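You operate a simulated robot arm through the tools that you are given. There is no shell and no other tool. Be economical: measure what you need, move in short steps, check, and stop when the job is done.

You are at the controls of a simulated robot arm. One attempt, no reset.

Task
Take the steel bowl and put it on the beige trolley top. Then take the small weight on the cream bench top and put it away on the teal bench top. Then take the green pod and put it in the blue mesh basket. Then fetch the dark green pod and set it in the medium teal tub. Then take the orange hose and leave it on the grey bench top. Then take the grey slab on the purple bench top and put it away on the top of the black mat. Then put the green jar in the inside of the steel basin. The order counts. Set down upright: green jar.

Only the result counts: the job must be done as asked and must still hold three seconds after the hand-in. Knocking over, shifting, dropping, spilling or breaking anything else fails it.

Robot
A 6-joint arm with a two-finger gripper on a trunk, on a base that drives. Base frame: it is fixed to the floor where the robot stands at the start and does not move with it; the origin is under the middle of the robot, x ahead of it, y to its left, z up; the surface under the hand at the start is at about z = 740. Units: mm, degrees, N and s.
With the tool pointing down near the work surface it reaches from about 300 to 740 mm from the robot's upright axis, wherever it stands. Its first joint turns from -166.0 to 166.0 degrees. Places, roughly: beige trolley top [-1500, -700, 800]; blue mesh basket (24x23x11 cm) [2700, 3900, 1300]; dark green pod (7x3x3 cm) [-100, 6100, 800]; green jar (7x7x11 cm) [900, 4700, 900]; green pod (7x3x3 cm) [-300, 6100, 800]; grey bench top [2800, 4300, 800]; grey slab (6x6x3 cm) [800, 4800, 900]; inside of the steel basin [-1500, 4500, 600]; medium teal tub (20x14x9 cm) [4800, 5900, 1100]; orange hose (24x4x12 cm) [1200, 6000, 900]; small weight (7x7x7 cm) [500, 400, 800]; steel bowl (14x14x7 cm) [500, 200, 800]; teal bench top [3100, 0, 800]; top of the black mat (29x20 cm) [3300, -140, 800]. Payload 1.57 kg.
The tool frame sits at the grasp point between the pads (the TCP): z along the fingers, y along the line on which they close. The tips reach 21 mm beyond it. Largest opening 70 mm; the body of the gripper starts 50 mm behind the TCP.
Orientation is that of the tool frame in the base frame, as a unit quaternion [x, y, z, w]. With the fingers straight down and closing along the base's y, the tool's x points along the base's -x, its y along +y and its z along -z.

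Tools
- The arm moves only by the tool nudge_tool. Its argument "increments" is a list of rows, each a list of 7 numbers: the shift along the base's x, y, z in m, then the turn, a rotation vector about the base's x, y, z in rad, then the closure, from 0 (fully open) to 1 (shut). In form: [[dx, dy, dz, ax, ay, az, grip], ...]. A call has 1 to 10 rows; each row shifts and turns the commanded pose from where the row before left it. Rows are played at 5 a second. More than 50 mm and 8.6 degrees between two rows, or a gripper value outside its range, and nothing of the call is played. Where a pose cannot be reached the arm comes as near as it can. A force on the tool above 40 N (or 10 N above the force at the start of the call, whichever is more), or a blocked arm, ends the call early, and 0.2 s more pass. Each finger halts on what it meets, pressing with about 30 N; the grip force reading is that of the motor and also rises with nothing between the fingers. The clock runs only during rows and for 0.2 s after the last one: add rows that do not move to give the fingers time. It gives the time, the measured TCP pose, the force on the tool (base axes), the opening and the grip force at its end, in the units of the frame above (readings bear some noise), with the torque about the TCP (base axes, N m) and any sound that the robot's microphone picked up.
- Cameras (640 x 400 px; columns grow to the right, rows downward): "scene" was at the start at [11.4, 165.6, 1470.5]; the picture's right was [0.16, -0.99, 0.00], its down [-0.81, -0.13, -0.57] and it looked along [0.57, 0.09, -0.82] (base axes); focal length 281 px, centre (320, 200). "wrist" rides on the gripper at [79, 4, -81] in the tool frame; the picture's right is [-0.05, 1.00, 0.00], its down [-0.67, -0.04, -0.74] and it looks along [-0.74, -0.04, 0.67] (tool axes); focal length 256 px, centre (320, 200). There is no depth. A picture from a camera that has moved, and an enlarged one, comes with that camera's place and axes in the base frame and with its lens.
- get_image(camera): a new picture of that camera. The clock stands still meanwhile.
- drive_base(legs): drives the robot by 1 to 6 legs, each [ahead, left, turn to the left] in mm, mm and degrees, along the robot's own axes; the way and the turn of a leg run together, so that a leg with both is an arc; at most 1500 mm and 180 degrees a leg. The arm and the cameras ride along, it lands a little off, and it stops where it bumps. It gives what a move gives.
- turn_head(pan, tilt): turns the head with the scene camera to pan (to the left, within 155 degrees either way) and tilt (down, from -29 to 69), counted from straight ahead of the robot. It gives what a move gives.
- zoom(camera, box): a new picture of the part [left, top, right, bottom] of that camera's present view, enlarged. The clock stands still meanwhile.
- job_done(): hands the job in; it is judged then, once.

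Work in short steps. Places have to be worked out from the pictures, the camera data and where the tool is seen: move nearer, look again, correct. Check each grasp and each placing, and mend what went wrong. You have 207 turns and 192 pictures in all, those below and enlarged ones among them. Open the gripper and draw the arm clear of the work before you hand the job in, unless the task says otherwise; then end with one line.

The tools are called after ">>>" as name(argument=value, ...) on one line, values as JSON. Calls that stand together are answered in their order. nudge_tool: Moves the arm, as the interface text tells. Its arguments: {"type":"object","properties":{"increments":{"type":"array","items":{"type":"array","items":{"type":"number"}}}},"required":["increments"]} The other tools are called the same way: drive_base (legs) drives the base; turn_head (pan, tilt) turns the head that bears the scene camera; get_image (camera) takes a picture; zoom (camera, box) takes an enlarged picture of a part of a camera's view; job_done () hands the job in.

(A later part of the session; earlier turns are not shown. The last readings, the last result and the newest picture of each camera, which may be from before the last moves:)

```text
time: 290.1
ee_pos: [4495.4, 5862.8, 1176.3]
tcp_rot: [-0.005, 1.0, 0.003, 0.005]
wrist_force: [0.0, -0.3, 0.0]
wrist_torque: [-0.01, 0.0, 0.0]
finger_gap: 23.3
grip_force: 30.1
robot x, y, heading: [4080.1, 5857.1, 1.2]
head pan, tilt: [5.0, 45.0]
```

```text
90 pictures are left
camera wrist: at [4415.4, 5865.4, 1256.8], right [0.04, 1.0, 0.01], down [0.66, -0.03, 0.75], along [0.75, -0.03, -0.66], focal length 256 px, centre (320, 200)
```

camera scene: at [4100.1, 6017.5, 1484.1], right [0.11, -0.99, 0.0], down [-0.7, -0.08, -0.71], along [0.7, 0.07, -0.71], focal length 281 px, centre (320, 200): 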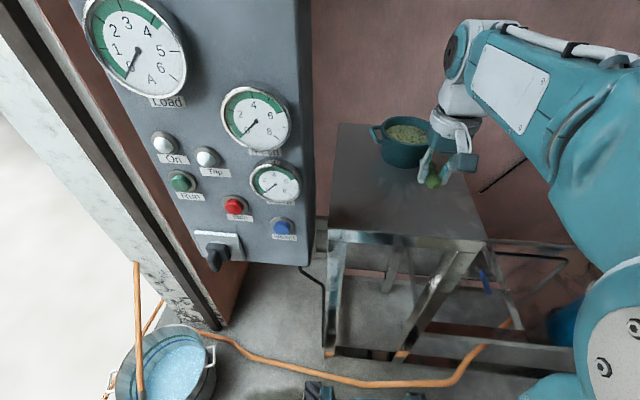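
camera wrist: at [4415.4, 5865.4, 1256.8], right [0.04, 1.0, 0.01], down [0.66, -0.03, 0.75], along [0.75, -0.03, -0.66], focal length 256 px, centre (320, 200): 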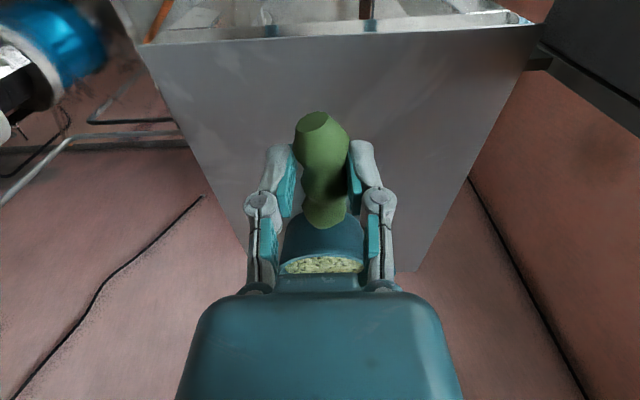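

The tub centre is about (4762,5852), filled with grain to near its rim (~1080). I extend over it at the present height.

>>> nudge_tool(increments=[[0.045, -0.002, 0, 0, 0, 0, 1], [0.045, -0.002, 0, 0, 0, 0, 1], [0.045, -0.002, 0, 0, 0, 0, 1], [0.045, -0.002, 0, 0, 0, 0, 1], [0.045, -0.002, 0, 0, 0, 0, 1], [0.035, 0, 0, 0, 0, 0, 1], [0, 0, 0, 0, 0, 0, 1]])

>>> get_image(camera="wrist")

>>> zoom(camera="scene", box=[340, 70, 500, 190])

```text
time: 291.7
ee_pos: [4739.6, 5854.4, 1164.3]
tcp_rot: [-0.004, 1.0, 0.003, 0.004]
wrist_force: [0.8, -0.4, -0.1]
wrist_torque: [0.01, -0.01, 0.0]
finger_gap: 23.6
grip_force: 29.9
out of reach, approached as far as the arm can: row 6
robot x, y, heading: [4084.7, 5857.6, 1.2]
head pan, tilt: [5.0, 45.0]
```

```text
89 pictures are left
camera wrist: at [4659.8, 5857.1, 1246.5], right [0.04, 1.0, 0.01], down [0.66, -0.03, 0.75], along [0.75, -0.03, -0.66], focal length 256 px, centre (320, 200)
```

wrist: 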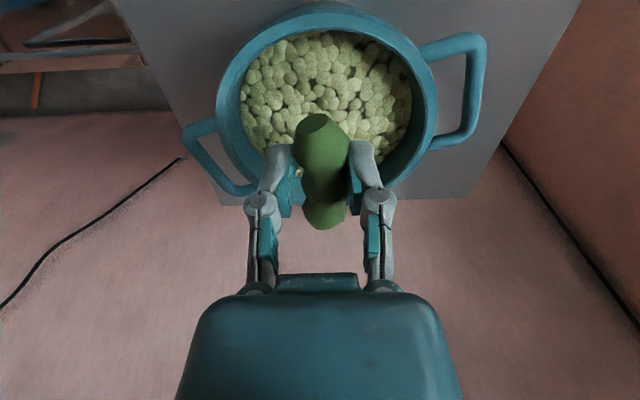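

```text
3.33 times, centred on (420, 130) of scene
camera zoom: at [4101.6, 6017.6, 1484.1], right [0.1, -0.99, 0.0], down [-0.7, -0.07, -0.71], along [0.7, 0.07, -0.71], focal length 936 px, centre (-13, 433)
```

zoom: 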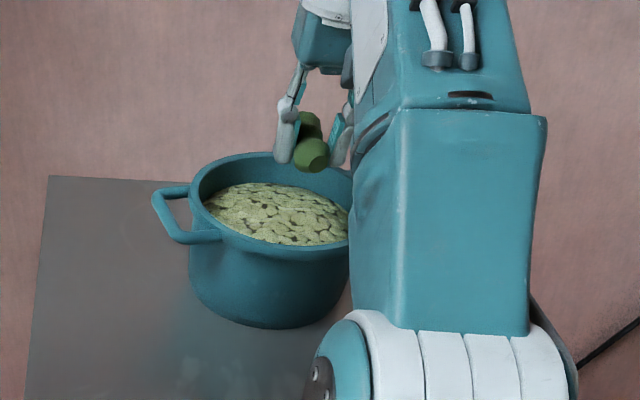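

Centred within the tub (centre ≈(4750,5858)). I lower gently toward the grain.

>>> nudge_tool(increments=[[0.003, 0.003, -0.035, 0, 0, 0, 1], [0.003, 0, -0.03, 0, 0, 0, 1], [0, 0, -0.01, 0, 0, 0, 1], [0, 0, 0, 0, 0, 0, 1]])

>>> get_image(camera="wrist")

>>> zoom(camera="scene", box=[340, 70, 500, 190])

```text
time: 292.7
ee_pos: [4747.2, 5856.1, 1091.6]
tcp_rot: [-0.004, 1.0, 0.003, 0.005]
wrist_force: [-0.2, 0.4, 0.6]
wrist_torque: [0.03, 0.0, -0.02]
finger_gap: 23.5
grip_force: 30.4
robot x, y, heading: [4080.2, 5860.6, 1.0]
head pan, tilt: [5.0, 45.0]
```

```text
87 pictures are left
camera wrist: at [4667.2, 5858.8, 1173.4], right [0.04, 1.0, 0.01], down [0.66, -0.03, 0.75], along [0.75, -0.03, -0.66], focal length 256 px, centre (320, 200)
```

wrist: 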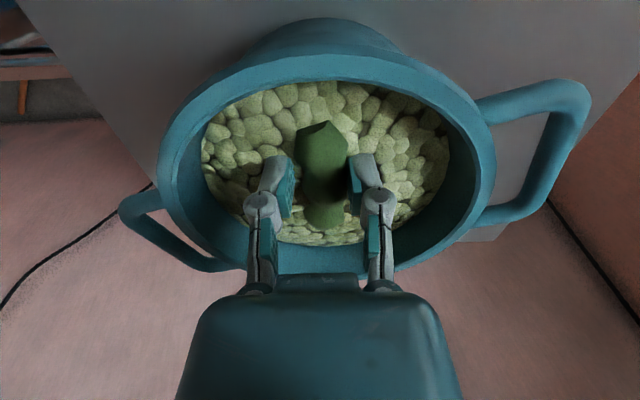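

```text
3.33 times, centred on (420, 130) of scene
camera zoom: at [4101.4, 6017.6, 1484.1], right [0.11, -0.99, 0.0], down [-0.7, -0.07, -0.71], along [0.7, 0.07, -0.71], focal length 936 px, centre (-13, 433)
```

zoom: 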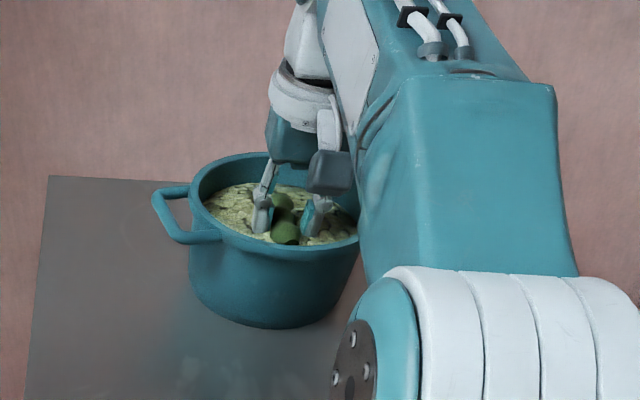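

>>> nudge_tool(increments=[[0, 0, -0.005, 0, 0, 0, 1], [0, 0, -0.005, 0, 0, 0, 1], [0, 0, 0, 0, 0, 0, 1]])

>>> nudge_tool(increments=[[0, 0, -0.004, 0, 0, 0, 1], [0, 0, -0.003, 0, 0, 0, 1], [0, 0, 0, 0, 0, 0, 1]])

>>> get_image(camera="wrist")

```text
time: 293.5
ee_pos: [4747.5, 5855.4, 1084.0]
tcp_rot: [-0.005, 1.0, 0.004, 0.005]
wrist_force: [-0.2, 0.3, -0.4]
wrist_torque: [0.0, -0.02, 0.02]
finger_gap: 23.3
grip_force: 30.2
robot x, y, heading: [4082.4, 5852.8, 0.9]
head pan, tilt: [5.0, 45.0]
```

```text
time: 294.3
ee_pos: [4746.7, 5855.8, 1075.4]
tcp_rot: [-0.003, 1.0, 0.003, 0.005]
wrist_force: [-0.1, -0.1, -0.5]
wrist_torque: [-0.04, 0.02, -0.01]
finger_gap: 23.1
grip_force: 29.9
robot x, y, heading: [4083.8, 5856.2, 0.9]
head pan, tilt: [5.0, 45.0]
```

```text
85 pictures are left
camera wrist: at [4666.7, 5859.1, 1156.5], right [0.04, 1.0, 0.01], down [0.66, -0.03, 0.75], along [0.75, -0.03, -0.66], focal length 256 px, centre (320, 200)
```

wrist: 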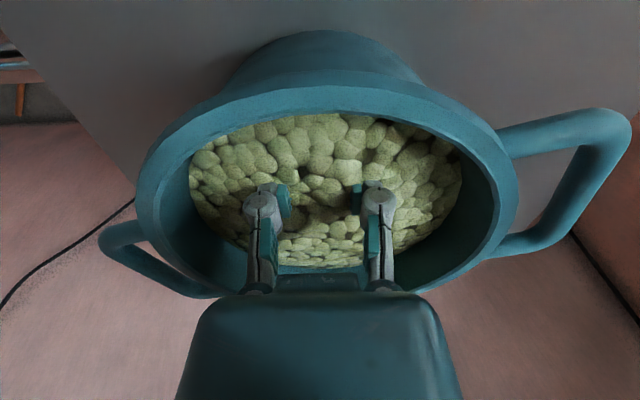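

The grain gives no resistance and the pod has dipped into it. I lower 12 mm more and release inside the tub.

>>> nudge_tool(increments=[[0, 0, -0.006, 0, 0, 0, 1], [0, 0, -0.006, 0, 0, 0, 1], [0, 0, 0, 0, 0, 0, 1], [0, 0, 0, 0, 0, 0, 0.6], [0, 0, 0, 0, 0, 0, 0.5], [0, 0, 0, 0, 0, 0, 0.5], [0, 0, 0, 0, 0, 0, 0.5]])

>>> nudge_tool(increments=[[0, 0, 0.03, 0, 0, 0, 0.5], [0, 0, 0.035, 0, 0, 0, 0.5], [0, 0, 0.035, 0, 0, 0, 0.5], [0, 0, 0, 0, 0, 0, 0.5]])

>>> get_image(camera="wrist")

>>> zoom(camera="scene", box=[340, 70, 500, 190])

```text
time: 295.9
ee_pos: [4746.2, 5855.4, 1064.2]
tcp_rot: [-0.005, 1.0, 0.003, 0.006]
wrist_force: [-0.7, 0.3, 0.3]
wrist_torque: [-0.02, -0.04, 0.02]
finger_gap: 34.9
grip_force: 0.0
robot x, y, heading: [4082.7, 5854.1, 0.7]
head pan, tilt: [5.0, 45.0]
```

```text
time: 296.9
ee_pos: [4741.5, 5855.8, 1161.3]
tcp_rot: [-0.005, 1.0, 0.002, 0.005]
wrist_force: [0.3, 0.3, 0.0]
wrist_torque: [0.03, -0.01, 0.02]
finger_gap: 35.0
grip_force: 0.0
out of reach, approached as far as the arm can: row 3
robot x, y, heading: [4077.7, 5855.2, 1.1]
head pan, tilt: [5.0, 45.0]
```

```text
84 pictures are left
camera wrist: at [4661.8, 5859.2, 1242.5], right [0.04, 1.0, 0.01], down [0.66, -0.03, 0.75], along [0.75, -0.03, -0.66], focal length 256 px, centre (320, 200)
```

wrist: 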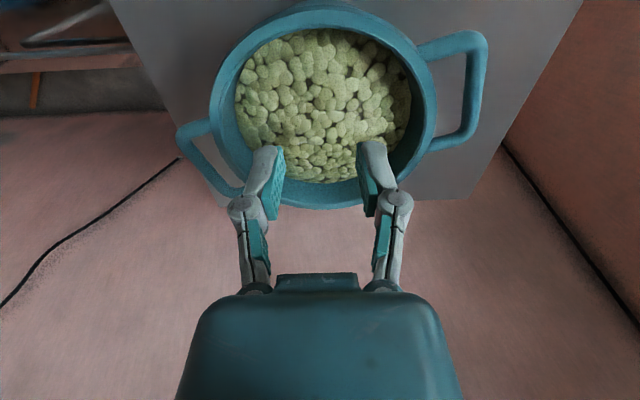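

```text
3.33 times, centred on (420, 130) of scene
camera zoom: at [4101.5, 6017.6, 1484.1], right [0.1, -0.99, 0.0], down [-0.7, -0.07, -0.71], along [0.7, 0.07, -0.71], focal length 936 px, centre (-13, 433)
```

zoom: 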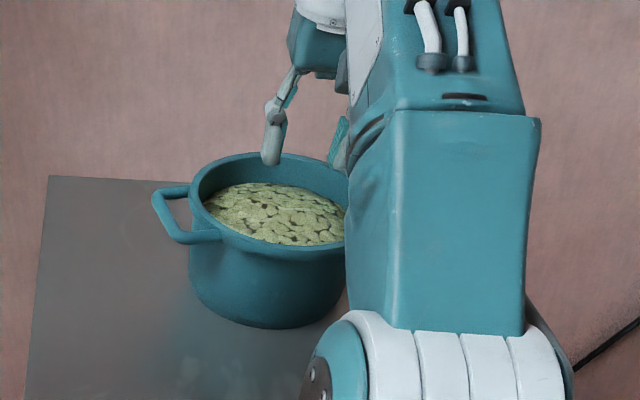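

The pod is in the tub. I retract and drive back to the blue table at (1200,6000) for the orange hose.

>>> nudge_tool(increments=[[-0.045, 0, 0, 0, 0, 0, 0.3], [-0.045, 0, 0, 0, 0, 0, 0], [-0.045, 0, 0, 0, 0, 0, 0], [-0.045, 0, -0.01, 0, 0, 0, 0], [-0.045, 0, -0.02, 0, 0, 0, 0], [-0.045, 0, -0.02, 0, 0, 0, 0], [-0.045, 0, -0.02, 0, 0, 0, 0], [0, 0, 0, 0, 0, 0, 0]])

>>> drive_base(legs=[[-250, 0, -1], [0, -470, 0], [-1500, 0, 0], [-1080, 0, 0], [0, 0, 90]])

>>> turn_head(pan=10, tilt=45)

>>> get_image(camera="scene")

>>> get_image(camera="wrist")

```text
time: 298.7
ee_pos: [4425.6, 5856.0, 1093.4]
tcp_rot: [-0.004, 1.0, 0.002, 0.006]
wrist_force: [0.6, -0.9, -0.4]
wrist_torque: [0.02, -0.01, -0.02]
finger_gap: 70.3
grip_force: 0.0
robot x, y, heading: [4085.8, 5858.6, 0.9]
head pan, tilt: [5.0, 45.0]
```

```text
time: 318.8
ee_pos: [1258.4, 5679.5, 1093.4]
tcp_rot: [0.71, -0.704, -0.005, -0.001]
wrist_force: [-0.2, -0.4, -1.0]
wrist_torque: [0.03, 0.0, -0.01]
finger_gap: 70.1
grip_force: 0.1
robot x, y, heading: [1259.0, 5333.1, 91.0]
head pan, tilt: [5.0, 45.0]
```

```text
time: 319.5
ee_pos: [1259.8, 5680.1, 1092.7]
tcp_rot: [0.71, -0.704, -0.004, -0.002]
wrist_force: [-0.4, -0.5, 0.6]
wrist_torque: [-0.01, -0.02, 0.01]
finger_gap: 70.2
grip_force: 0.1
robot x, y, heading: [1257.8, 5334.6, 91.1]
head pan, tilt: [10.0, 45.0]
```

```text
82 pictures are left
camera scene: at [1088.7, 5349.9, 1484.1], right [0.98, 0.19, 0.0], down [0.14, -0.69, -0.71], along [-0.14, 0.69, -0.71], focal length 281 px, centre (320, 200)
```

scene: 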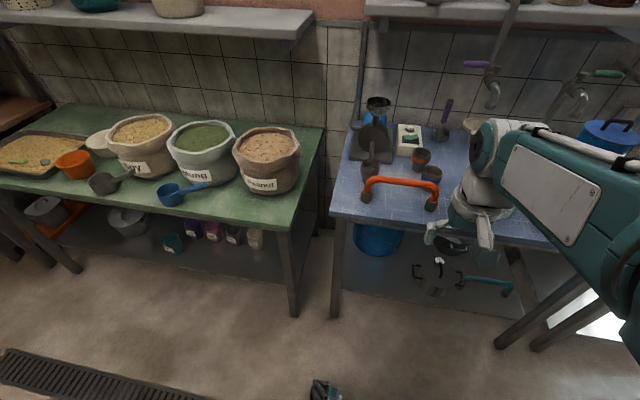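

```text
81 pictures are left
camera wrist: at [1256.1, 5598.6, 1174.4], right [-1.0, 0.04, 0.01], down [0.03, 0.66, 0.75], along [0.03, 0.75, -0.66], focal length 256 px, centre (320, 200)
```

wrist: 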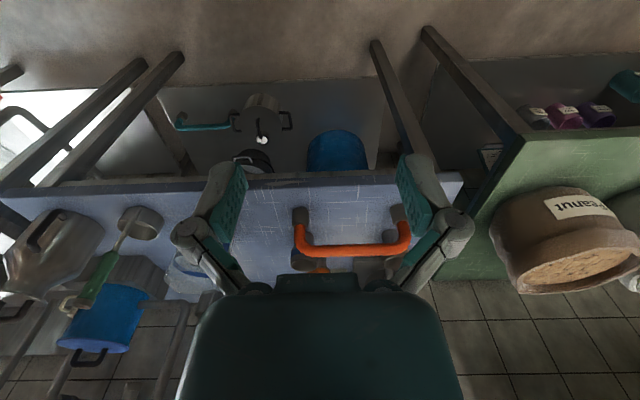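

The orange hose is an arch standing along x, from (1106,6069) to (1325,6062), top z≈905. I drive closer, yaw the tool +90° so it closes across the bar, and look from nearer.

>>> drive_base(legs=[[130, 0, -1]])

>>> nudge_tool(increments=[[0, 0, 0, 0, 0, 0.145, 0], [0, 0, 0, 0, 0, 0.145, 0], [0, 0, 0, 0, 0, 0.145, 0], [0, 0, 0, 0, 0, 0.145, 0], [0, 0, 0, 0, 0, 0.145, 0], [0, 0, 0, 0, 0, 0.145, 0], [0, 0, 0, 0, 0, 0.145, 0], [0, 0, 0, 0, 0, 0.145, 0], [0, 0, 0, 0, 0, 0.145, 0], [0, 0, 0, 0, 0, 0.145, 0]])

>>> nudge_tool(increments=[[-0.01, 0.045, 0, 0, 0, 0.12, 0], [-0.01, 0.045, 0, 0, 0, 0, 0], [-0.01, 0.045, -0.01, 0, 0, 0, 0], [-0.01, 0.045, -0.01, 0, 0, 0, 0], [0, 0.03, -0.02, 0, 0, 0, 0], [0, 0, 0, 0, 0, 0, 0]])

>>> get_image(camera="wrist")

>>> get_image(camera="scene")

```text
time: 320.8
ee_pos: [1264.6, 5808.7, 1094.4]
tcp_rot: [-0.703, 0.711, 0.006, 0.001]
wrist_force: [-0.1, 0.2, 0.7]
wrist_torque: [0.0, 0.01, 0.03]
finger_gap: 70.0
grip_force: 0.0
robot x, y, heading: [1254.9, 5464.0, 90.1]
head pan, tilt: [10.0, 45.0]
```

```text
time: 323.0
ee_pos: [1264.3, 5809.8, 1094.4]
tcp_rot: [0.998, -0.063, -0.006, 0.003]
wrist_force: [0.3, -0.3, -0.7]
wrist_torque: [0.02, 0.03, -0.03]
finger_gap: 69.9
grip_force: 0.1
robot x, y, heading: [1253.9, 5462.5, 90.4]
head pan, tilt: [10.0, 45.0]
```

```text
time: 324.4
ee_pos: [1223.7, 6021.3, 1051.9]
tcp_rot: [1.0, -0.006, -0.006, 0.003]
wrist_force: [-0.5, 0.4, 0.4]
wrist_torque: [0.0, 0.01, -0.01]
finger_gap: 70.1
grip_force: 0.0
robot x, y, heading: [1255.6, 5465.6, 90.3]
head pan, tilt: [10.0, 45.0]
```

```text
80 pictures are left
camera wrist: at [1304.2, 6015.7, 1131.8], right [-0.06, -1.0, 0.01], down [-0.66, 0.05, 0.75], along [-0.75, 0.04, -0.66], focal length 256 px, centre (320, 200)
```

wrist: 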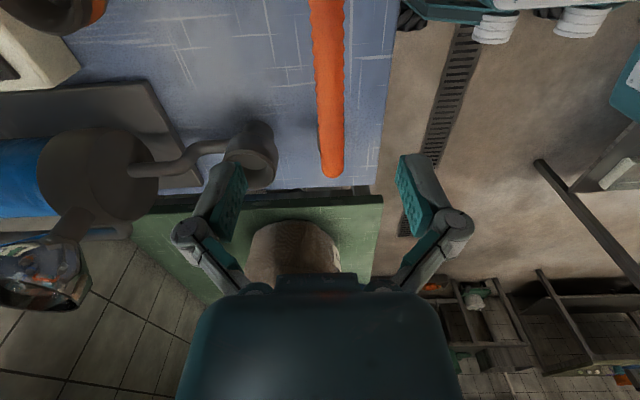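

```text
79 pictures are left
camera scene: at [1087.7, 5484.7, 1484.0], right [0.98, 0.17, 0.0], down [0.12, -0.7, -0.71], along [-0.12, 0.7, -0.71], focal length 281 px, centre (320, 200)
```

scene: 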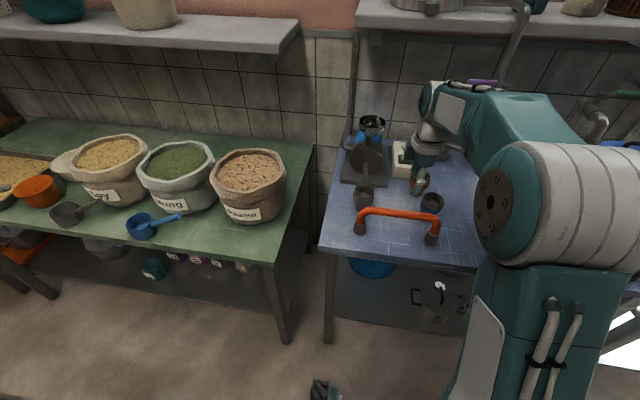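

Combining views: bar centre ≈(1213,6011), bar height ≈930. I shift and descend over it.

>>> nudge_tool(increments=[[-0.009, -0.01, -0.03, 0, 0, 0, 0], [0, 0, -0.04, 0, 0, 0, 0], [0, 0, -0.03, 0, 0, 0, 0], [0, 0, 0, 0, 0, 0, 0]])

>>> get_image(camera="wrist")

>>> zoom(camera="scene", box=[340, 140, 480, 260])

```text
time: 325.4
ee_pos: [1216.0, 6010.3, 952.5]
tcp_rot: [1.0, -0.005, -0.006, 0.004]
wrist_force: [0.8, -0.6, 0.4]
wrist_torque: [-0.01, 0.01, -0.04]
finger_gap: 69.8
grip_force: 0.0
robot x, y, heading: [1260.0, 5462.4, 90.1]
head pan, tilt: [10.0, 45.0]
```

```text
78 pictures are left
camera wrist: at [1295.8, 6006.2, 1033.5], right [-0.06, -1.0, 0.01], down [-0.66, 0.05, 0.75], along [-0.75, 0.04, -0.66], focal length 256 px, centre (320, 200)
```

wrist: 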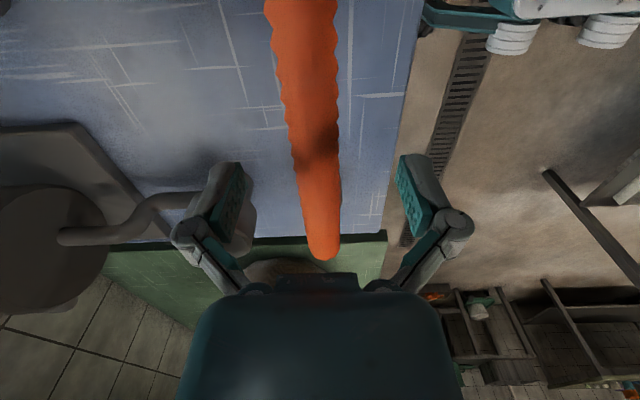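

```text
3.33 times, centred on (410, 200) of scene
camera zoom: at [1087.5, 5484.6, 1484.0], right [0.98, 0.17, 0.0], down [0.12, -0.7, -0.71], along [-0.12, 0.7, -0.71], focal length 936 px, centre (20, 200)
```

zoom: 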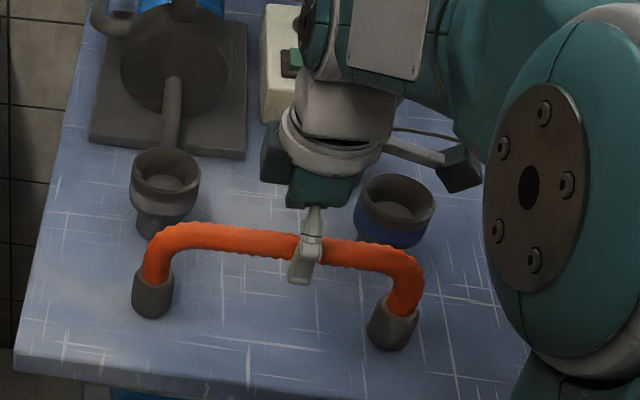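

The bar is centred between the fingers. I descend 24 mm and close.

>>> nudge_tool(increments=[[0, 0.002, -0.014, 0, 0, 0, 0], [0, 0, -0.01, 0, 0, 0, 0], [0, 0, 0, 0, 0, 0, 0]])

>>> nudge_tool(increments=[[0, 0, 0, 0, 0, 0, 0.3], [0, 0, 0, 0, 0, 0, 0.6], [0, 0, 0, 0, 0, 0, 1], [0, 0, 0, 0, 0, 0, 1]])

>>> get_image(camera="wrist")

```text
time: 326.2
ee_pos: [1214.4, 6012.3, 927.9]
tcp_rot: [1.0, -0.005, -0.005, 0.004]
wrist_force: [-0.7, -0.2, 0.0]
wrist_torque: [0.03, 0.05, 0.05]
finger_gap: 70.0
grip_force: 0.0
robot x, y, heading: [1255.6, 5463.7, 90.1]
head pan, tilt: [10.0, 45.0]
```

```text
time: 327.2
ee_pos: [1215.7, 6012.5, 929.9]
tcp_rot: [1.0, -0.005, -0.006, 0.003]
wrist_force: [0.8, 1.4, 5.1]
wrist_torque: [-0.08, -0.02, 0.16]
finger_gap: 20.3
grip_force: 30.6
robot x, y, heading: [1258.0, 5466.4, 90.2]
head pan, tilt: [10.0, 45.0]
```

```text
76 pictures are left
camera wrist: at [1295.8, 6007.2, 1010.4], right [-0.06, -1.0, 0.01], down [-0.66, 0.05, 0.75], along [-0.75, 0.04, -0.66], focal length 256 px, centre (320, 200)
```

wrist: 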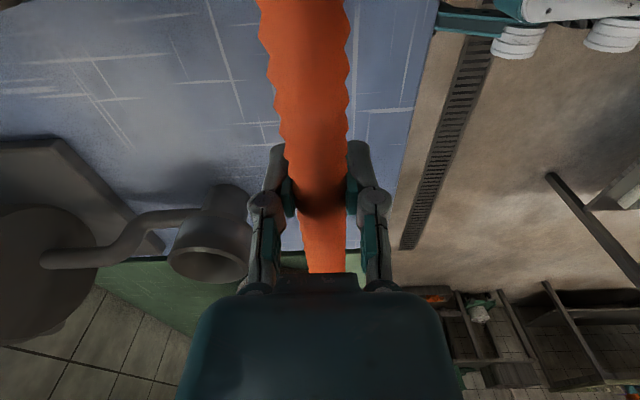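

Gripped (20 mm). I lift straight up and check.

>>> nudge_tool(increments=[[0, 0, 0.02, 0, 0, 0, 1], [0, 0, 0.04, 0, 0, 0, 1], [0, 0, 0.045, 0, 0, 0, 1], [0, 0, 0.045, 0, 0, 0, 1], [0, 0, 0, 0, 0, 0, 1]])

>>> get_image(camera="scene")

```text
time: 328.4
ee_pos: [1215.6, 6012.9, 1079.6]
tcp_rot: [1.0, -0.005, -0.005, 0.004]
wrist_force: [-0.4, 0.3, -2.6]
wrist_torque: [0.02, 0.01, 0.0]
finger_gap: 20.1
grip_force: 30.7
robot x, y, heading: [1256.4, 5467.8, 89.9]
head pan, tilt: [10.0, 45.0]
```

```text
75 pictures are left
camera scene: at [1087.6, 5484.6, 1484.0], right [0.98, 0.17, 0.0], down [0.12, -0.7, -0.71], along [-0.12, 0.7, -0.71], focal length 281 px, centre (320, 200)
```

scene: 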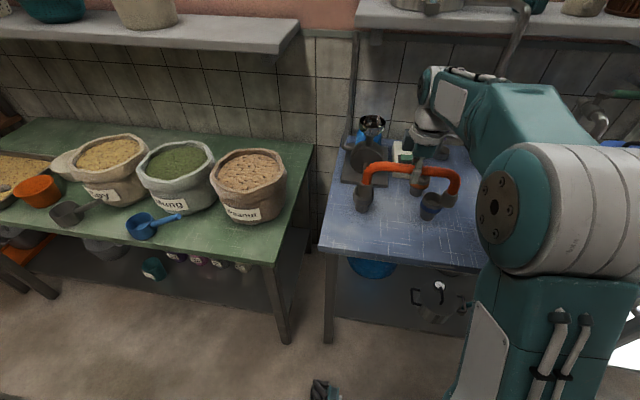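

Lifted cleanly (~0.25 kg). I retract and drive to the grey bench.

>>> nudge_tool(increments=[[0.008, -0.04, 0.01, 0, 0, 0, 1], [0.008, -0.04, 0.01, 0, 0, 0, 1], [0.008, -0.04, 0, 0, 0, 0, 1], [0.008, -0.04, 0, 0, 0, 0, 1], [0.008, -0.04, 0, 0, 0, 0, 1], [0, 0, 0, 0, 0, 0, 1]])

>>> drive_base(legs=[[0, -170, 0], [-1140, 0, 0], [0, 0, -90], [350, 0, 0]])

>>> turn_head(pan=10, tilt=35)

>>> get_image(camera="scene")

```text
time: 329.8
ee_pos: [1253.4, 5809.4, 1098.6]
tcp_rot: [1.0, -0.005, -0.005, 0.004]
wrist_force: [-0.6, 0.4, -3.4]
wrist_torque: [0.03, -0.01, -0.01]
finger_gap: 20.2
grip_force: 30.0
robot x, y, heading: [1257.5, 5467.5, 90.0]
head pan, tilt: [10.0, 45.0]
```

```text
time: 342.4
ee_pos: [2113.3, 4292.4, 1098.4]
tcp_rot: [-0.692, 0.722, 0.006, 0.002]
wrist_force: [0.3, 0.2, -2.6]
wrist_torque: [0.01, -0.02, -0.01]
finger_gap: 20.1
grip_force: 30.3
robot x, y, heading: [1767.6, 4304.6, -2.0]
head pan, tilt: [10.0, 45.0]
```

```text
time: 343.2
ee_pos: [2113.7, 4293.1, 1097.5]
tcp_rot: [-0.692, 0.721, 0.007, 0.001]
wrist_force: [-0.2, -0.2, -2.1]
wrist_torque: [0.02, -0.02, -0.01]
finger_gap: 20.1
grip_force: 30.4
robot x, y, heading: [1766.5, 4303.9, -1.9]
head pan, tilt: [10.0, 35.0]
```

```text
74 pictures are left
camera scene: at [1799.5, 4467.6, 1498.8], right [0.14, -0.99, 0.0], down [-0.57, -0.08, -0.82], along [0.81, 0.12, -0.57], focal length 281 px, centre (320, 200)
```

scene: 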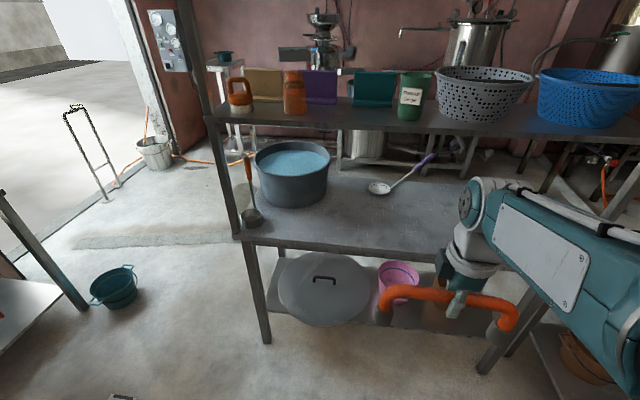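

The bench front is at x≈2497, with free space at (2590,4300). I drive up, lower the hand to pass beneath the shelf, and look.

>>> drive_base(legs=[[225, 0, 1.9]])

>>> nudge_tool(increments=[[0, 0, -0.045, 0, 0, 0, 1], [0, 0, -0.045, 0, 0, 0, 1], [0, 0, -0.03, 0, 0, 0, 1], [0.04, 0, 0, 0, 0, 0, 1], [0.04, 0, 0, 0, 0, 0, 1], [0, 0, 0, 0, 0, 0, 1]])

>>> get_image(camera="scene")

>>> get_image(camera="wrist")

```text
time: 344.9
ee_pos: [2339.4, 4303.8, 1099.5]
tcp_rot: [0.707, -0.707, -0.006, -0.001]
wrist_force: [0.7, 0.7, -2.6]
wrist_torque: [-0.02, 0.0, 0.01]
finger_gap: 20.0
grip_force: 30.0
robot x, y, heading: [1992.5, 4295.0, 0.4]
head pan, tilt: [10.0, 35.0]
```

```text
time: 346.3
ee_pos: [2418.6, 4303.0, 980.5]
tcp_rot: [-0.707, 0.707, 0.006, 0.0]
wrist_force: [0.0, -1.0, -2.5]
wrist_torque: [0.02, 0.03, -0.03]
finger_gap: 19.8
grip_force: 29.6
robot x, y, heading: [1991.6, 4295.1, 0.7]
head pan, tilt: [10.0, 35.0]
```

```text
73 pictures are left
camera scene: at [2018.5, 4466.2, 1498.9], right [0.18, -0.98, 0.0], down [-0.56, -0.11, -0.82], along [0.8, 0.15, -0.57], focal length 281 px, centre (320, 200)
```

scene: 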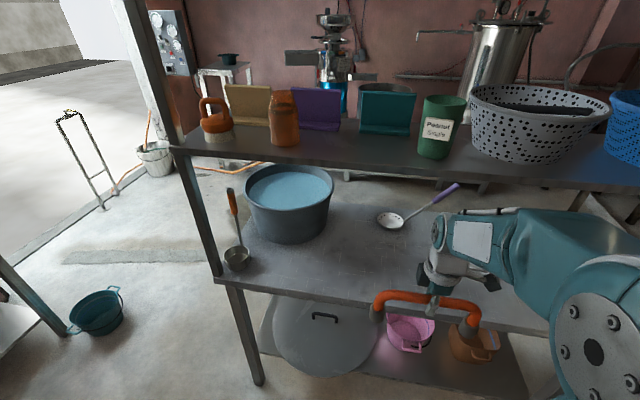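

```text
72 pictures are left
camera wrist: at [2416.3, 4223.9, 1061.8], right [-1.0, 0.05, 0.01], down [0.04, 0.66, 0.75], along [0.04, 0.75, -0.66], focal length 256 px, centre (320, 200)
```

wrist: 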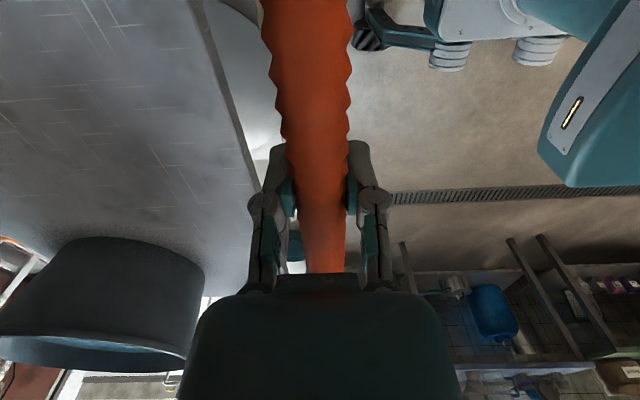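

Feet are above the bench level. I lower 25 mm and slide in to x≈2590.

>>> nudge_tool(increments=[[0, 0, -0.02, 0, 0, 0, 1], [0.045, 0, 0, 0, 0, 0, 1], [0.045, 0, 0, 0, 0, 0, 1], [0.045, 0, 0, 0, 0, 0, 1], [0.04, 0, 0, 0, 0, 0, 1], [0, 0, 0, 0, 0, 0, 1]])

>>> get_image(camera="scene")

>>> get_image(camera="wrist")

```text
time: 347.7
ee_pos: [2585.1, 4303.4, 954.5]
tcp_rot: [0.707, -0.707, -0.011, 0.004]
wrist_force: [0.3, 0.3, -0.3]
wrist_torque: [0.01, 0.0, 0.0]
finger_gap: 20.2
grip_force: 30.0
robot x, y, heading: [1991.1, 4300.0, 0.8]
head pan, tilt: [10.0, 35.0]
```

```text
71 pictures are left
camera scene: at [2013.0, 4466.8, 1498.5], right [0.18, -0.98, 0.0], down [-0.56, -0.11, -0.82], along [0.81, 0.15, -0.57], focal length 281 px, centre (320, 200)
```

scene: 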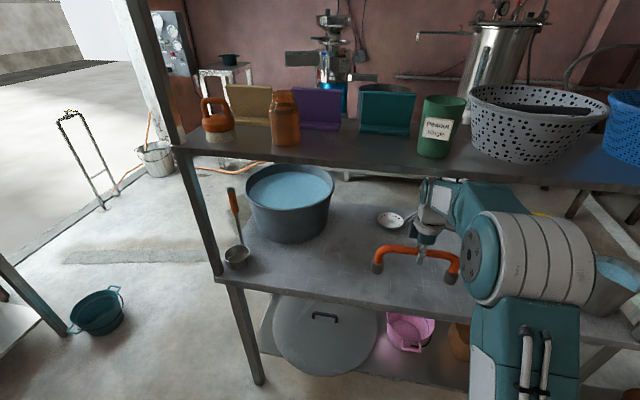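

```text
70 pictures are left
camera wrist: at [2583.9, 4223.7, 1034.4], right [-1.0, 0.05, 0.02], down [0.05, 0.66, 0.75], along [0.03, 0.75, -0.66], focal length 256 px, centre (320, 200)
```

wrist: 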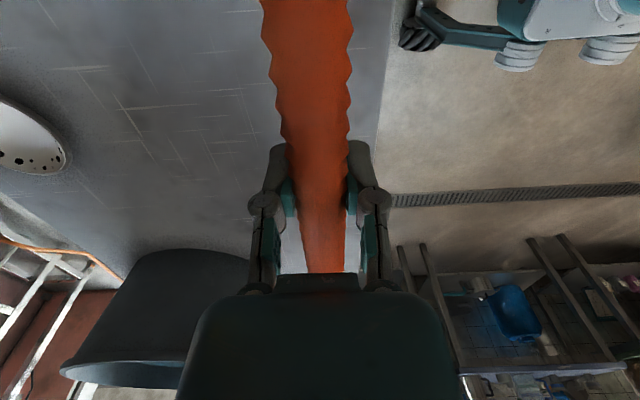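

The measured height is ~6 mm below command; I check whether the arm is touching the shelf.

>>> zoom(camera="scene", box=[360, 140, 520, 300])

>>> nudge_tool(increments=[[0, 0, 0, 0, 0, 0, 1]])

```text
2.50 times, centred on (440, 220) of scene
camera zoom: at [2013.0, 4466.8, 1498.5], right [0.18, -0.98, 0.0], down [-0.56, -0.11, -0.82], along [0.81, 0.15, -0.57], focal length 702 px, centre (20, 150)
```

zoom: 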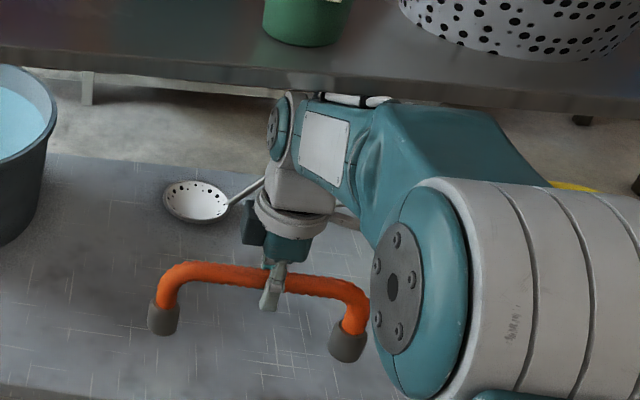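

```text
time: 348.1
ee_pos: [2587.1, 4303.4, 954.1]
tcp_rot: [-0.706, 0.708, 0.012, -0.004]
wrist_force: [0.2, -0.3, -2.2]
wrist_torque: [-0.03, 0.01, -0.02]
finger_gap: 20.2
grip_force: 30.0
robot x, y, heading: [1991.6, 4293.7, 0.7]
head pan, tilt: [10.0, 35.0]
```

The forearm looks to be brushing under the shelf lip. I lower further right away, which relieves it and brings the hose down to the bench.

>>> nudge_tool(increments=[[0, 0, -0.015, 0, 0, 0, 1], [0, 0, -0.01, 0, 0, 0, 1], [0, 0, 0, 0, 0, 0, 1]])

>>> zoom(camera="scene", box=[360, 140, 520, 300])

```text
time: 348.9
ee_pos: [2595.4, 4303.8, 934.6]
tcp_rot: [-0.707, 0.708, 0.004, 0.002]
wrist_force: [1.0, 0.7, -3.1]
wrist_torque: [0.0, 0.0, -0.01]
finger_gap: 20.0
grip_force: 30.2
robot x, y, heading: [1989.3, 4296.8, 0.3]
head pan, tilt: [10.0, 35.0]
```

```text
2.50 times, centred on (440, 220) of scene
camera zoom: at [2020.4, 4466.2, 1498.9], right [0.18, -0.98, 0.0], down [-0.57, -0.11, -0.82], along [0.8, 0.15, -0.58], focal length 702 px, centre (20, 150)
```

zoom: 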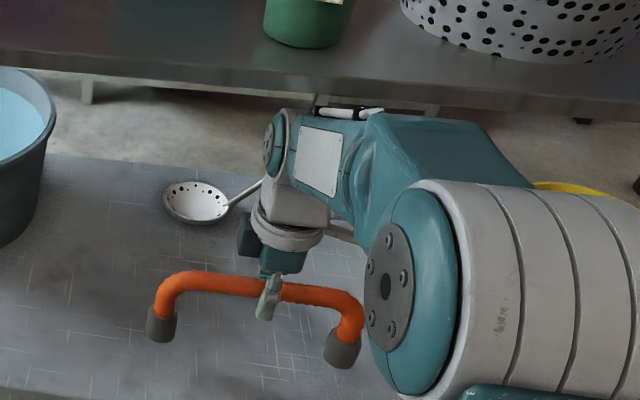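

Free again, nothing on the shelf moved. I pull back 38 mm to have room to rise after release, then lower to contact.

>>> nudge_tool(increments=[[-0.038, 0, 0, 0, 0, 0, 1], [0, 0, -0.008, 0, 0, 0, 1], [0, 0, 0, 0, 0, 0, 1]])

>>> nudge_tool(increments=[[0, 0, -0.005, 0, 0, 0, 1], [0, 0, -0.004, 0, 0, 0, 1], [0, 0, 0, 0, 0, 0, 1]])

>>> nudge_tool(increments=[[0, 0, -0.004, 0, 0, 0, 1], [0, 0, -0.003, 0, 0, 0, 1], [0, 0, 0, 0, 0, 0, 1]])

```text
time: 349.7
ee_pos: [2557.7, 4303.5, 926.9]
tcp_rot: [0.707, -0.707, -0.007, -0.001]
wrist_force: [0.2, -1.1, -2.0]
wrist_torque: [-0.04, 0.01, -0.01]
finger_gap: 20.2
grip_force: 30.3
robot x, y, heading: [1994.4, 4297.2, 0.2]
head pan, tilt: [10.0, 35.0]
```

```text
time: 350.5
ee_pos: [2556.5, 4304.1, 916.6]
tcp_rot: [0.707, -0.707, -0.007, 0.0]
wrist_force: [-0.7, 0.0, -2.8]
wrist_torque: [0.01, 0.01, -0.02]
finger_gap: 20.6
grip_force: 30.0
robot x, y, heading: [1992.9, 4301.4, 0.6]
head pan, tilt: [10.0, 35.0]
```

```text
time: 351.3
ee_pos: [2556.2, 4304.0, 909.5]
tcp_rot: [0.707, -0.707, -0.006, -0.002]
wrist_force: [-0.1, 0.2, -2.0]
wrist_torque: [-0.04, -0.03, -0.01]
finger_gap: 20.0
grip_force: 29.9
robot x, y, heading: [1989.4, 4300.9, 0.5]
head pan, tilt: [10.0, 35.0]
```

>>> nudge_tool(increments=[[0, 0, -0.004, 0, 0, 0, 1], [0, 0, -0.004, 0, 0, 0, 1], [0, 0, 0, 0, 0, 0, 1]])

>>> nudge_tool(increments=[[0, 0, -0.004, 0, 0, 0, 1], [0, 0, -0.004, 0, 0, 0, 1], [0, 0, 0, 0, 0, 0, 1]])

>>> zoom(camera="scene", box=[360, 140, 520, 300])

```text
time: 352.1
ee_pos: [2557.0, 4304.4, 900.5]
tcp_rot: [-0.707, 0.707, 0.006, 0.001]
wrist_force: [-0.3, 0.5, -3.0]
wrist_torque: [-0.01, -0.01, -0.03]
finger_gap: 20.2
grip_force: 30.3
robot x, y, heading: [1994.4, 4293.1, 0.6]
head pan, tilt: [10.0, 35.0]
```

```text
time: 352.9
ee_pos: [2556.5, 4304.4, 891.4]
tcp_rot: [-0.706, 0.708, 0.006, 0.001]
wrist_force: [-0.2, -0.2, -2.1]
wrist_torque: [-0.06, -0.03, 0.01]
finger_gap: 20.1
grip_force: 30.1
robot x, y, heading: [1991.8, 4303.5, 0.7]
head pan, tilt: [10.0, 35.0]
```

```text
2.50 times, centred on (440, 220) of scene
camera zoom: at [2019.2, 4466.2, 1498.9], right [0.18, -0.98, 0.0], down [-0.57, -0.11, -0.82], along [0.8, 0.15, -0.57], focal length 702 px, centre (20, 150)
```

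zoom: 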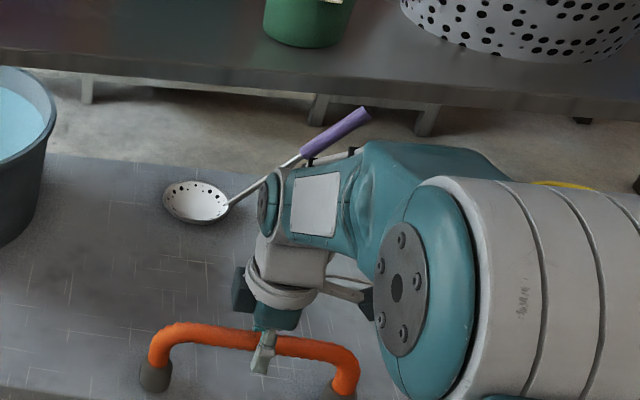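

The bench is lower than I thought, so its edge is nearer too. With the arm lower now there's room: I move back in 45 mm and keep lowering.

>>> nudge_tool(increments=[[0.045, 0, 0, 0, 0, 0, 1], [0, 0, -0.005, 0, 0, 0, 1], [0, 0, 0, 0, 0, 0, 1]])

>>> nudge_tool(increments=[[0, 0, -0.004, 0, 0, 0, 1], [0, 0, -0.004, 0, 0, 0, 1], [0, 0, 0, 0, 0, 0, 1]])

>>> nudge_tool(increments=[[0, 0, -0.004, 0, 0, 0, 1], [0, 0, -0.004, 0, 0, 0, 1], [0, 0, 0, 0, 0, 0, 1]])

>>> nudge_tool(increments=[[0, 0, -0.004, 0, 0, 0, 1], [0, 0, -0.004, 0, 0, 0, 1], [0, 0, 0, 0, 0, 0, 1]])

```text
time: 353.7
ee_pos: [2601.1, 4303.2, 890.0]
tcp_rot: [-0.707, 0.707, 0.005, 0.002]
wrist_force: [-0.4, -0.8, 9.2]
wrist_torque: [0.13, 0.2, -0.02]
finger_gap: 20.2
grip_force: 30.2
robot x, y, heading: [1991.7, 4301.3, 0.4]
head pan, tilt: [10.0, 35.0]
```

```text
time: 354.5
ee_pos: [2599.7, 4304.1, 876.6]
tcp_rot: [0.707, -0.707, -0.009, 0.001]
wrist_force: [-0.6, 0.5, -2.4]
wrist_torque: [-0.01, 0.0, 0.01]
finger_gap: 22.5
grip_force: 29.6
robot x, y, heading: [1992.5, 4298.5, 0.5]
head pan, tilt: [10.0, 35.0]
```

```text
time: 355.3
ee_pos: [2600.9, 4305.3, 871.3]
tcp_rot: [0.708, -0.706, -0.006, -0.001]
wrist_force: [0.1, -0.1, -3.6]
wrist_torque: [-0.04, 0.04, -0.03]
finger_gap: 8.6
grip_force: 29.9
robot x, y, heading: [1991.3, 4297.9, 0.5]
head pan, tilt: [10.0, 35.0]
```

```text
time: 356.1
ee_pos: [2602.3, 4304.2, 867.4]
tcp_rot: [0.707, -0.707, -0.004, -0.003]
wrist_force: [2.2, 1.8, 28.2]
wrist_torque: [-0.01, 0.05, -0.03]
finger_gap: 8.3
grip_force: 29.7
robot x, y, heading: [1992.2, 4296.3, 0.7]
head pan, tilt: [10.0, 35.0]
```

Contact came at 890 and my further steps slid the fingers past the bar. I look before doing anything more.

>>> get_image(camera="wrist")

>>> zoom(camera="scene", box=[360, 140, 520, 300])

```text
66 pictures are left
camera wrist: at [2599.2, 4224.4, 947.4], right [-1.0, 0.05, 0.0], down [0.04, 0.66, 0.75], along [0.04, 0.75, -0.66], focal length 256 px, centre (320, 200)
```

wrist: 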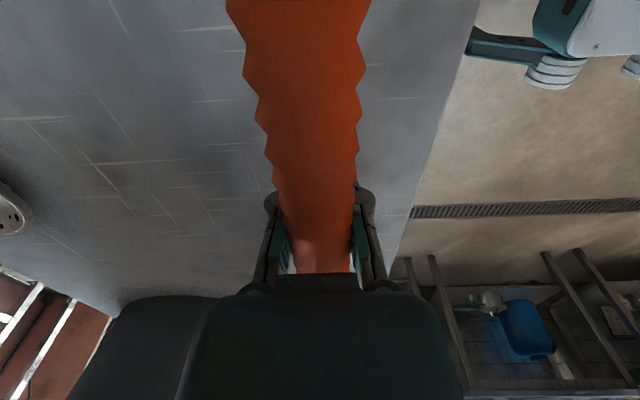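

```text
2.50 times, centred on (440, 220) of scene
camera zoom: at [2017.1, 4466.4, 1499.0], right [0.18, -0.98, 0.0], down [-0.56, -0.11, -0.82], along [0.81, 0.15, -0.57], focal length 702 px, centre (20, 150)
```

zoom: 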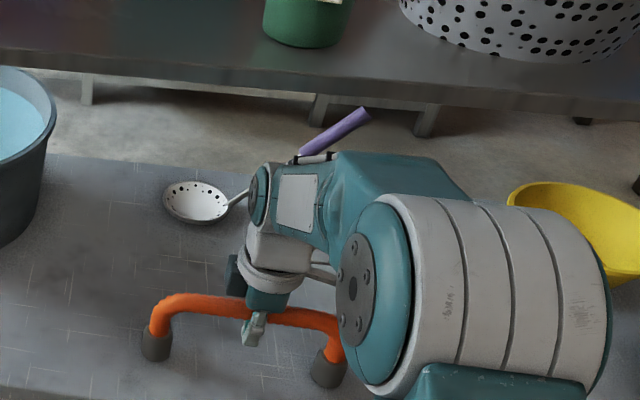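

The hose stands upright on the bench; the fingers just slid down over the bar. I relieve, open fully, and rise just enough to clear the bar while staying below the shelf.

>>> nudge_tool(increments=[[0, 0, 0.005, 0, 0, 0, 1], [0, 0, 0.002, 0, 0, 0, 0.8], [0, 0, 0, 0, 0, 0, 0.5], [0, 0, 0, 0, 0, 0, 0.2], [0, 0, 0, 0, 0, 0, 0], [0, 0, 0, 0, 0, 0, 0]])

>>> get_image(camera="wrist")

```text
time: 357.5
ee_pos: [2601.9, 4304.3, 872.0]
tcp_rot: [-0.707, 0.707, 0.007, 0.002]
wrist_force: [0.9, -0.4, 0.0]
wrist_torque: [-0.01, 0.03, -0.01]
finger_gap: 70.0
grip_force: 0.1
robot x, y, heading: [1994.8, 4297.4, 0.9]
head pan, tilt: [10.0, 35.0]
```

```text
64 pictures are left
camera wrist: at [2598.9, 4224.3, 952.6], right [-1.0, 0.05, 0.01], down [0.04, 0.66, 0.75], along [0.04, 0.75, -0.66], focal length 256 px, centre (320, 200)
```

wrist: 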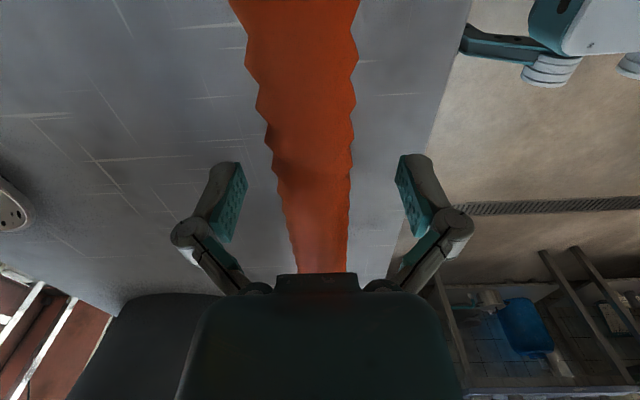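

Hose free and upright. I rise 60 mm to z≈932 and check clearance before pulling back.

>>> nudge_tool(increments=[[-0.004, 0, 0.03, 0, 0, 0, 0], [-0.004, 0, 0.03, 0, 0, 0, 0], [0, 0, 0, 0, 0, 0, 0]])

>>> get_image(camera="wrist")

>>> zoom(camera="scene", box=[360, 140, 520, 300])

```text
time: 358.3
ee_pos: [2591.9, 4305.0, 930.7]
tcp_rot: [0.707, -0.707, -0.007, -0.001]
wrist_force: [0.5, -0.9, 0.7]
wrist_torque: [0.0, 0.0, 0.0]
finger_gap: 70.0
grip_force: 0.1
robot x, y, heading: [1991.7, 4296.3, 0.5]
head pan, tilt: [10.0, 35.0]
```

```text
63 pictures are left
camera wrist: at [2588.8, 4224.3, 1011.8], right [-1.0, 0.05, 0.01], down [0.04, 0.66, 0.75], along [0.03, 0.75, -0.66], focal length 256 px, centre (320, 200)
```

wrist: 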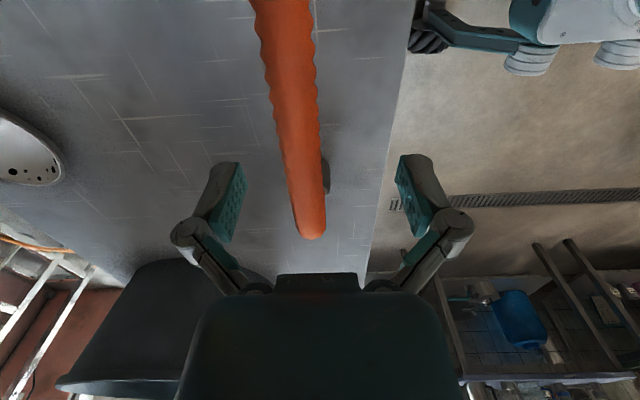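

```text
2.50 times, centred on (440, 220) of scene
camera zoom: at [2019.1, 4466.2, 1498.9], right [0.18, -0.98, 0.0], down [-0.57, -0.11, -0.82], along [0.8, 0.15, -0.57], focal length 702 px, centre (20, 150)
```

zoom: 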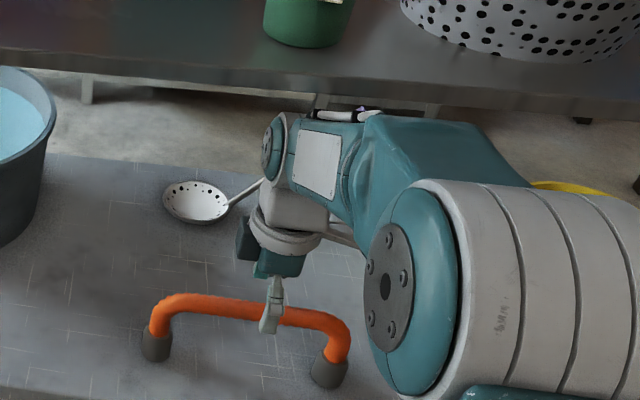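

Tips are ~8 mm above the bar. I raise another 8 mm and pull straight back out.

>>> nudge_tool(increments=[[-0.004, 0, 0.007, 0, 0, 0, 0], [-0.012, 0, 0.006, 0, 0, 0, 0], [-0.03, 0, 0.008, 0, 0, 0, 0], [-0.045, 0, 0.005, 0, 0, 0, 0], [-0.045, 0, 0.01, 0, 0, 0, 0], [-0.045, 0, 0.02, 0, 0, 0, 0], [-0.045, 0, 0.02, 0, 0, 0, 0], [0, 0, 0, 0, 0, 0, 0]])

>>> get_image(camera="scene")

```text
time: 360.1
ee_pos: [2365.1, 4302.3, 1011.6]
tcp_rot: [-0.707, 0.707, 0.006, 0.002]
wrist_force: [0.0, 0.2, 0.6]
wrist_torque: [0.01, 0.01, -0.01]
finger_gap: 69.7
grip_force: 0.0
robot x, y, heading: [1990.8, 4300.3, 0.6]
head pan, tilt: [10.0, 35.0]
```

```text
61 pictures are left
camera scene: at [2017.7, 4466.2, 1498.9], right [0.18, -0.98, 0.0], down [-0.56, -0.11, -0.82], along [0.8, 0.15, -0.57], focal length 281 px, centre (320, 200)
```

scene: 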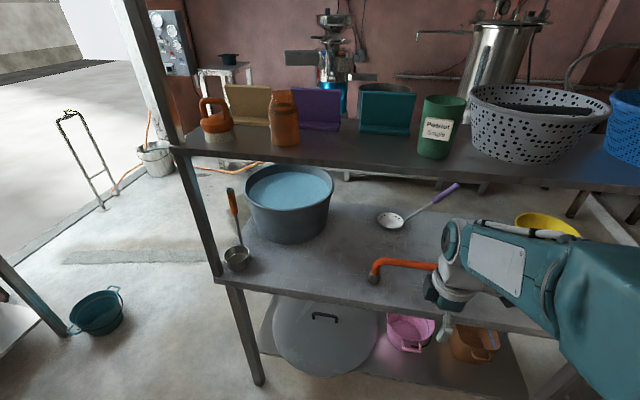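

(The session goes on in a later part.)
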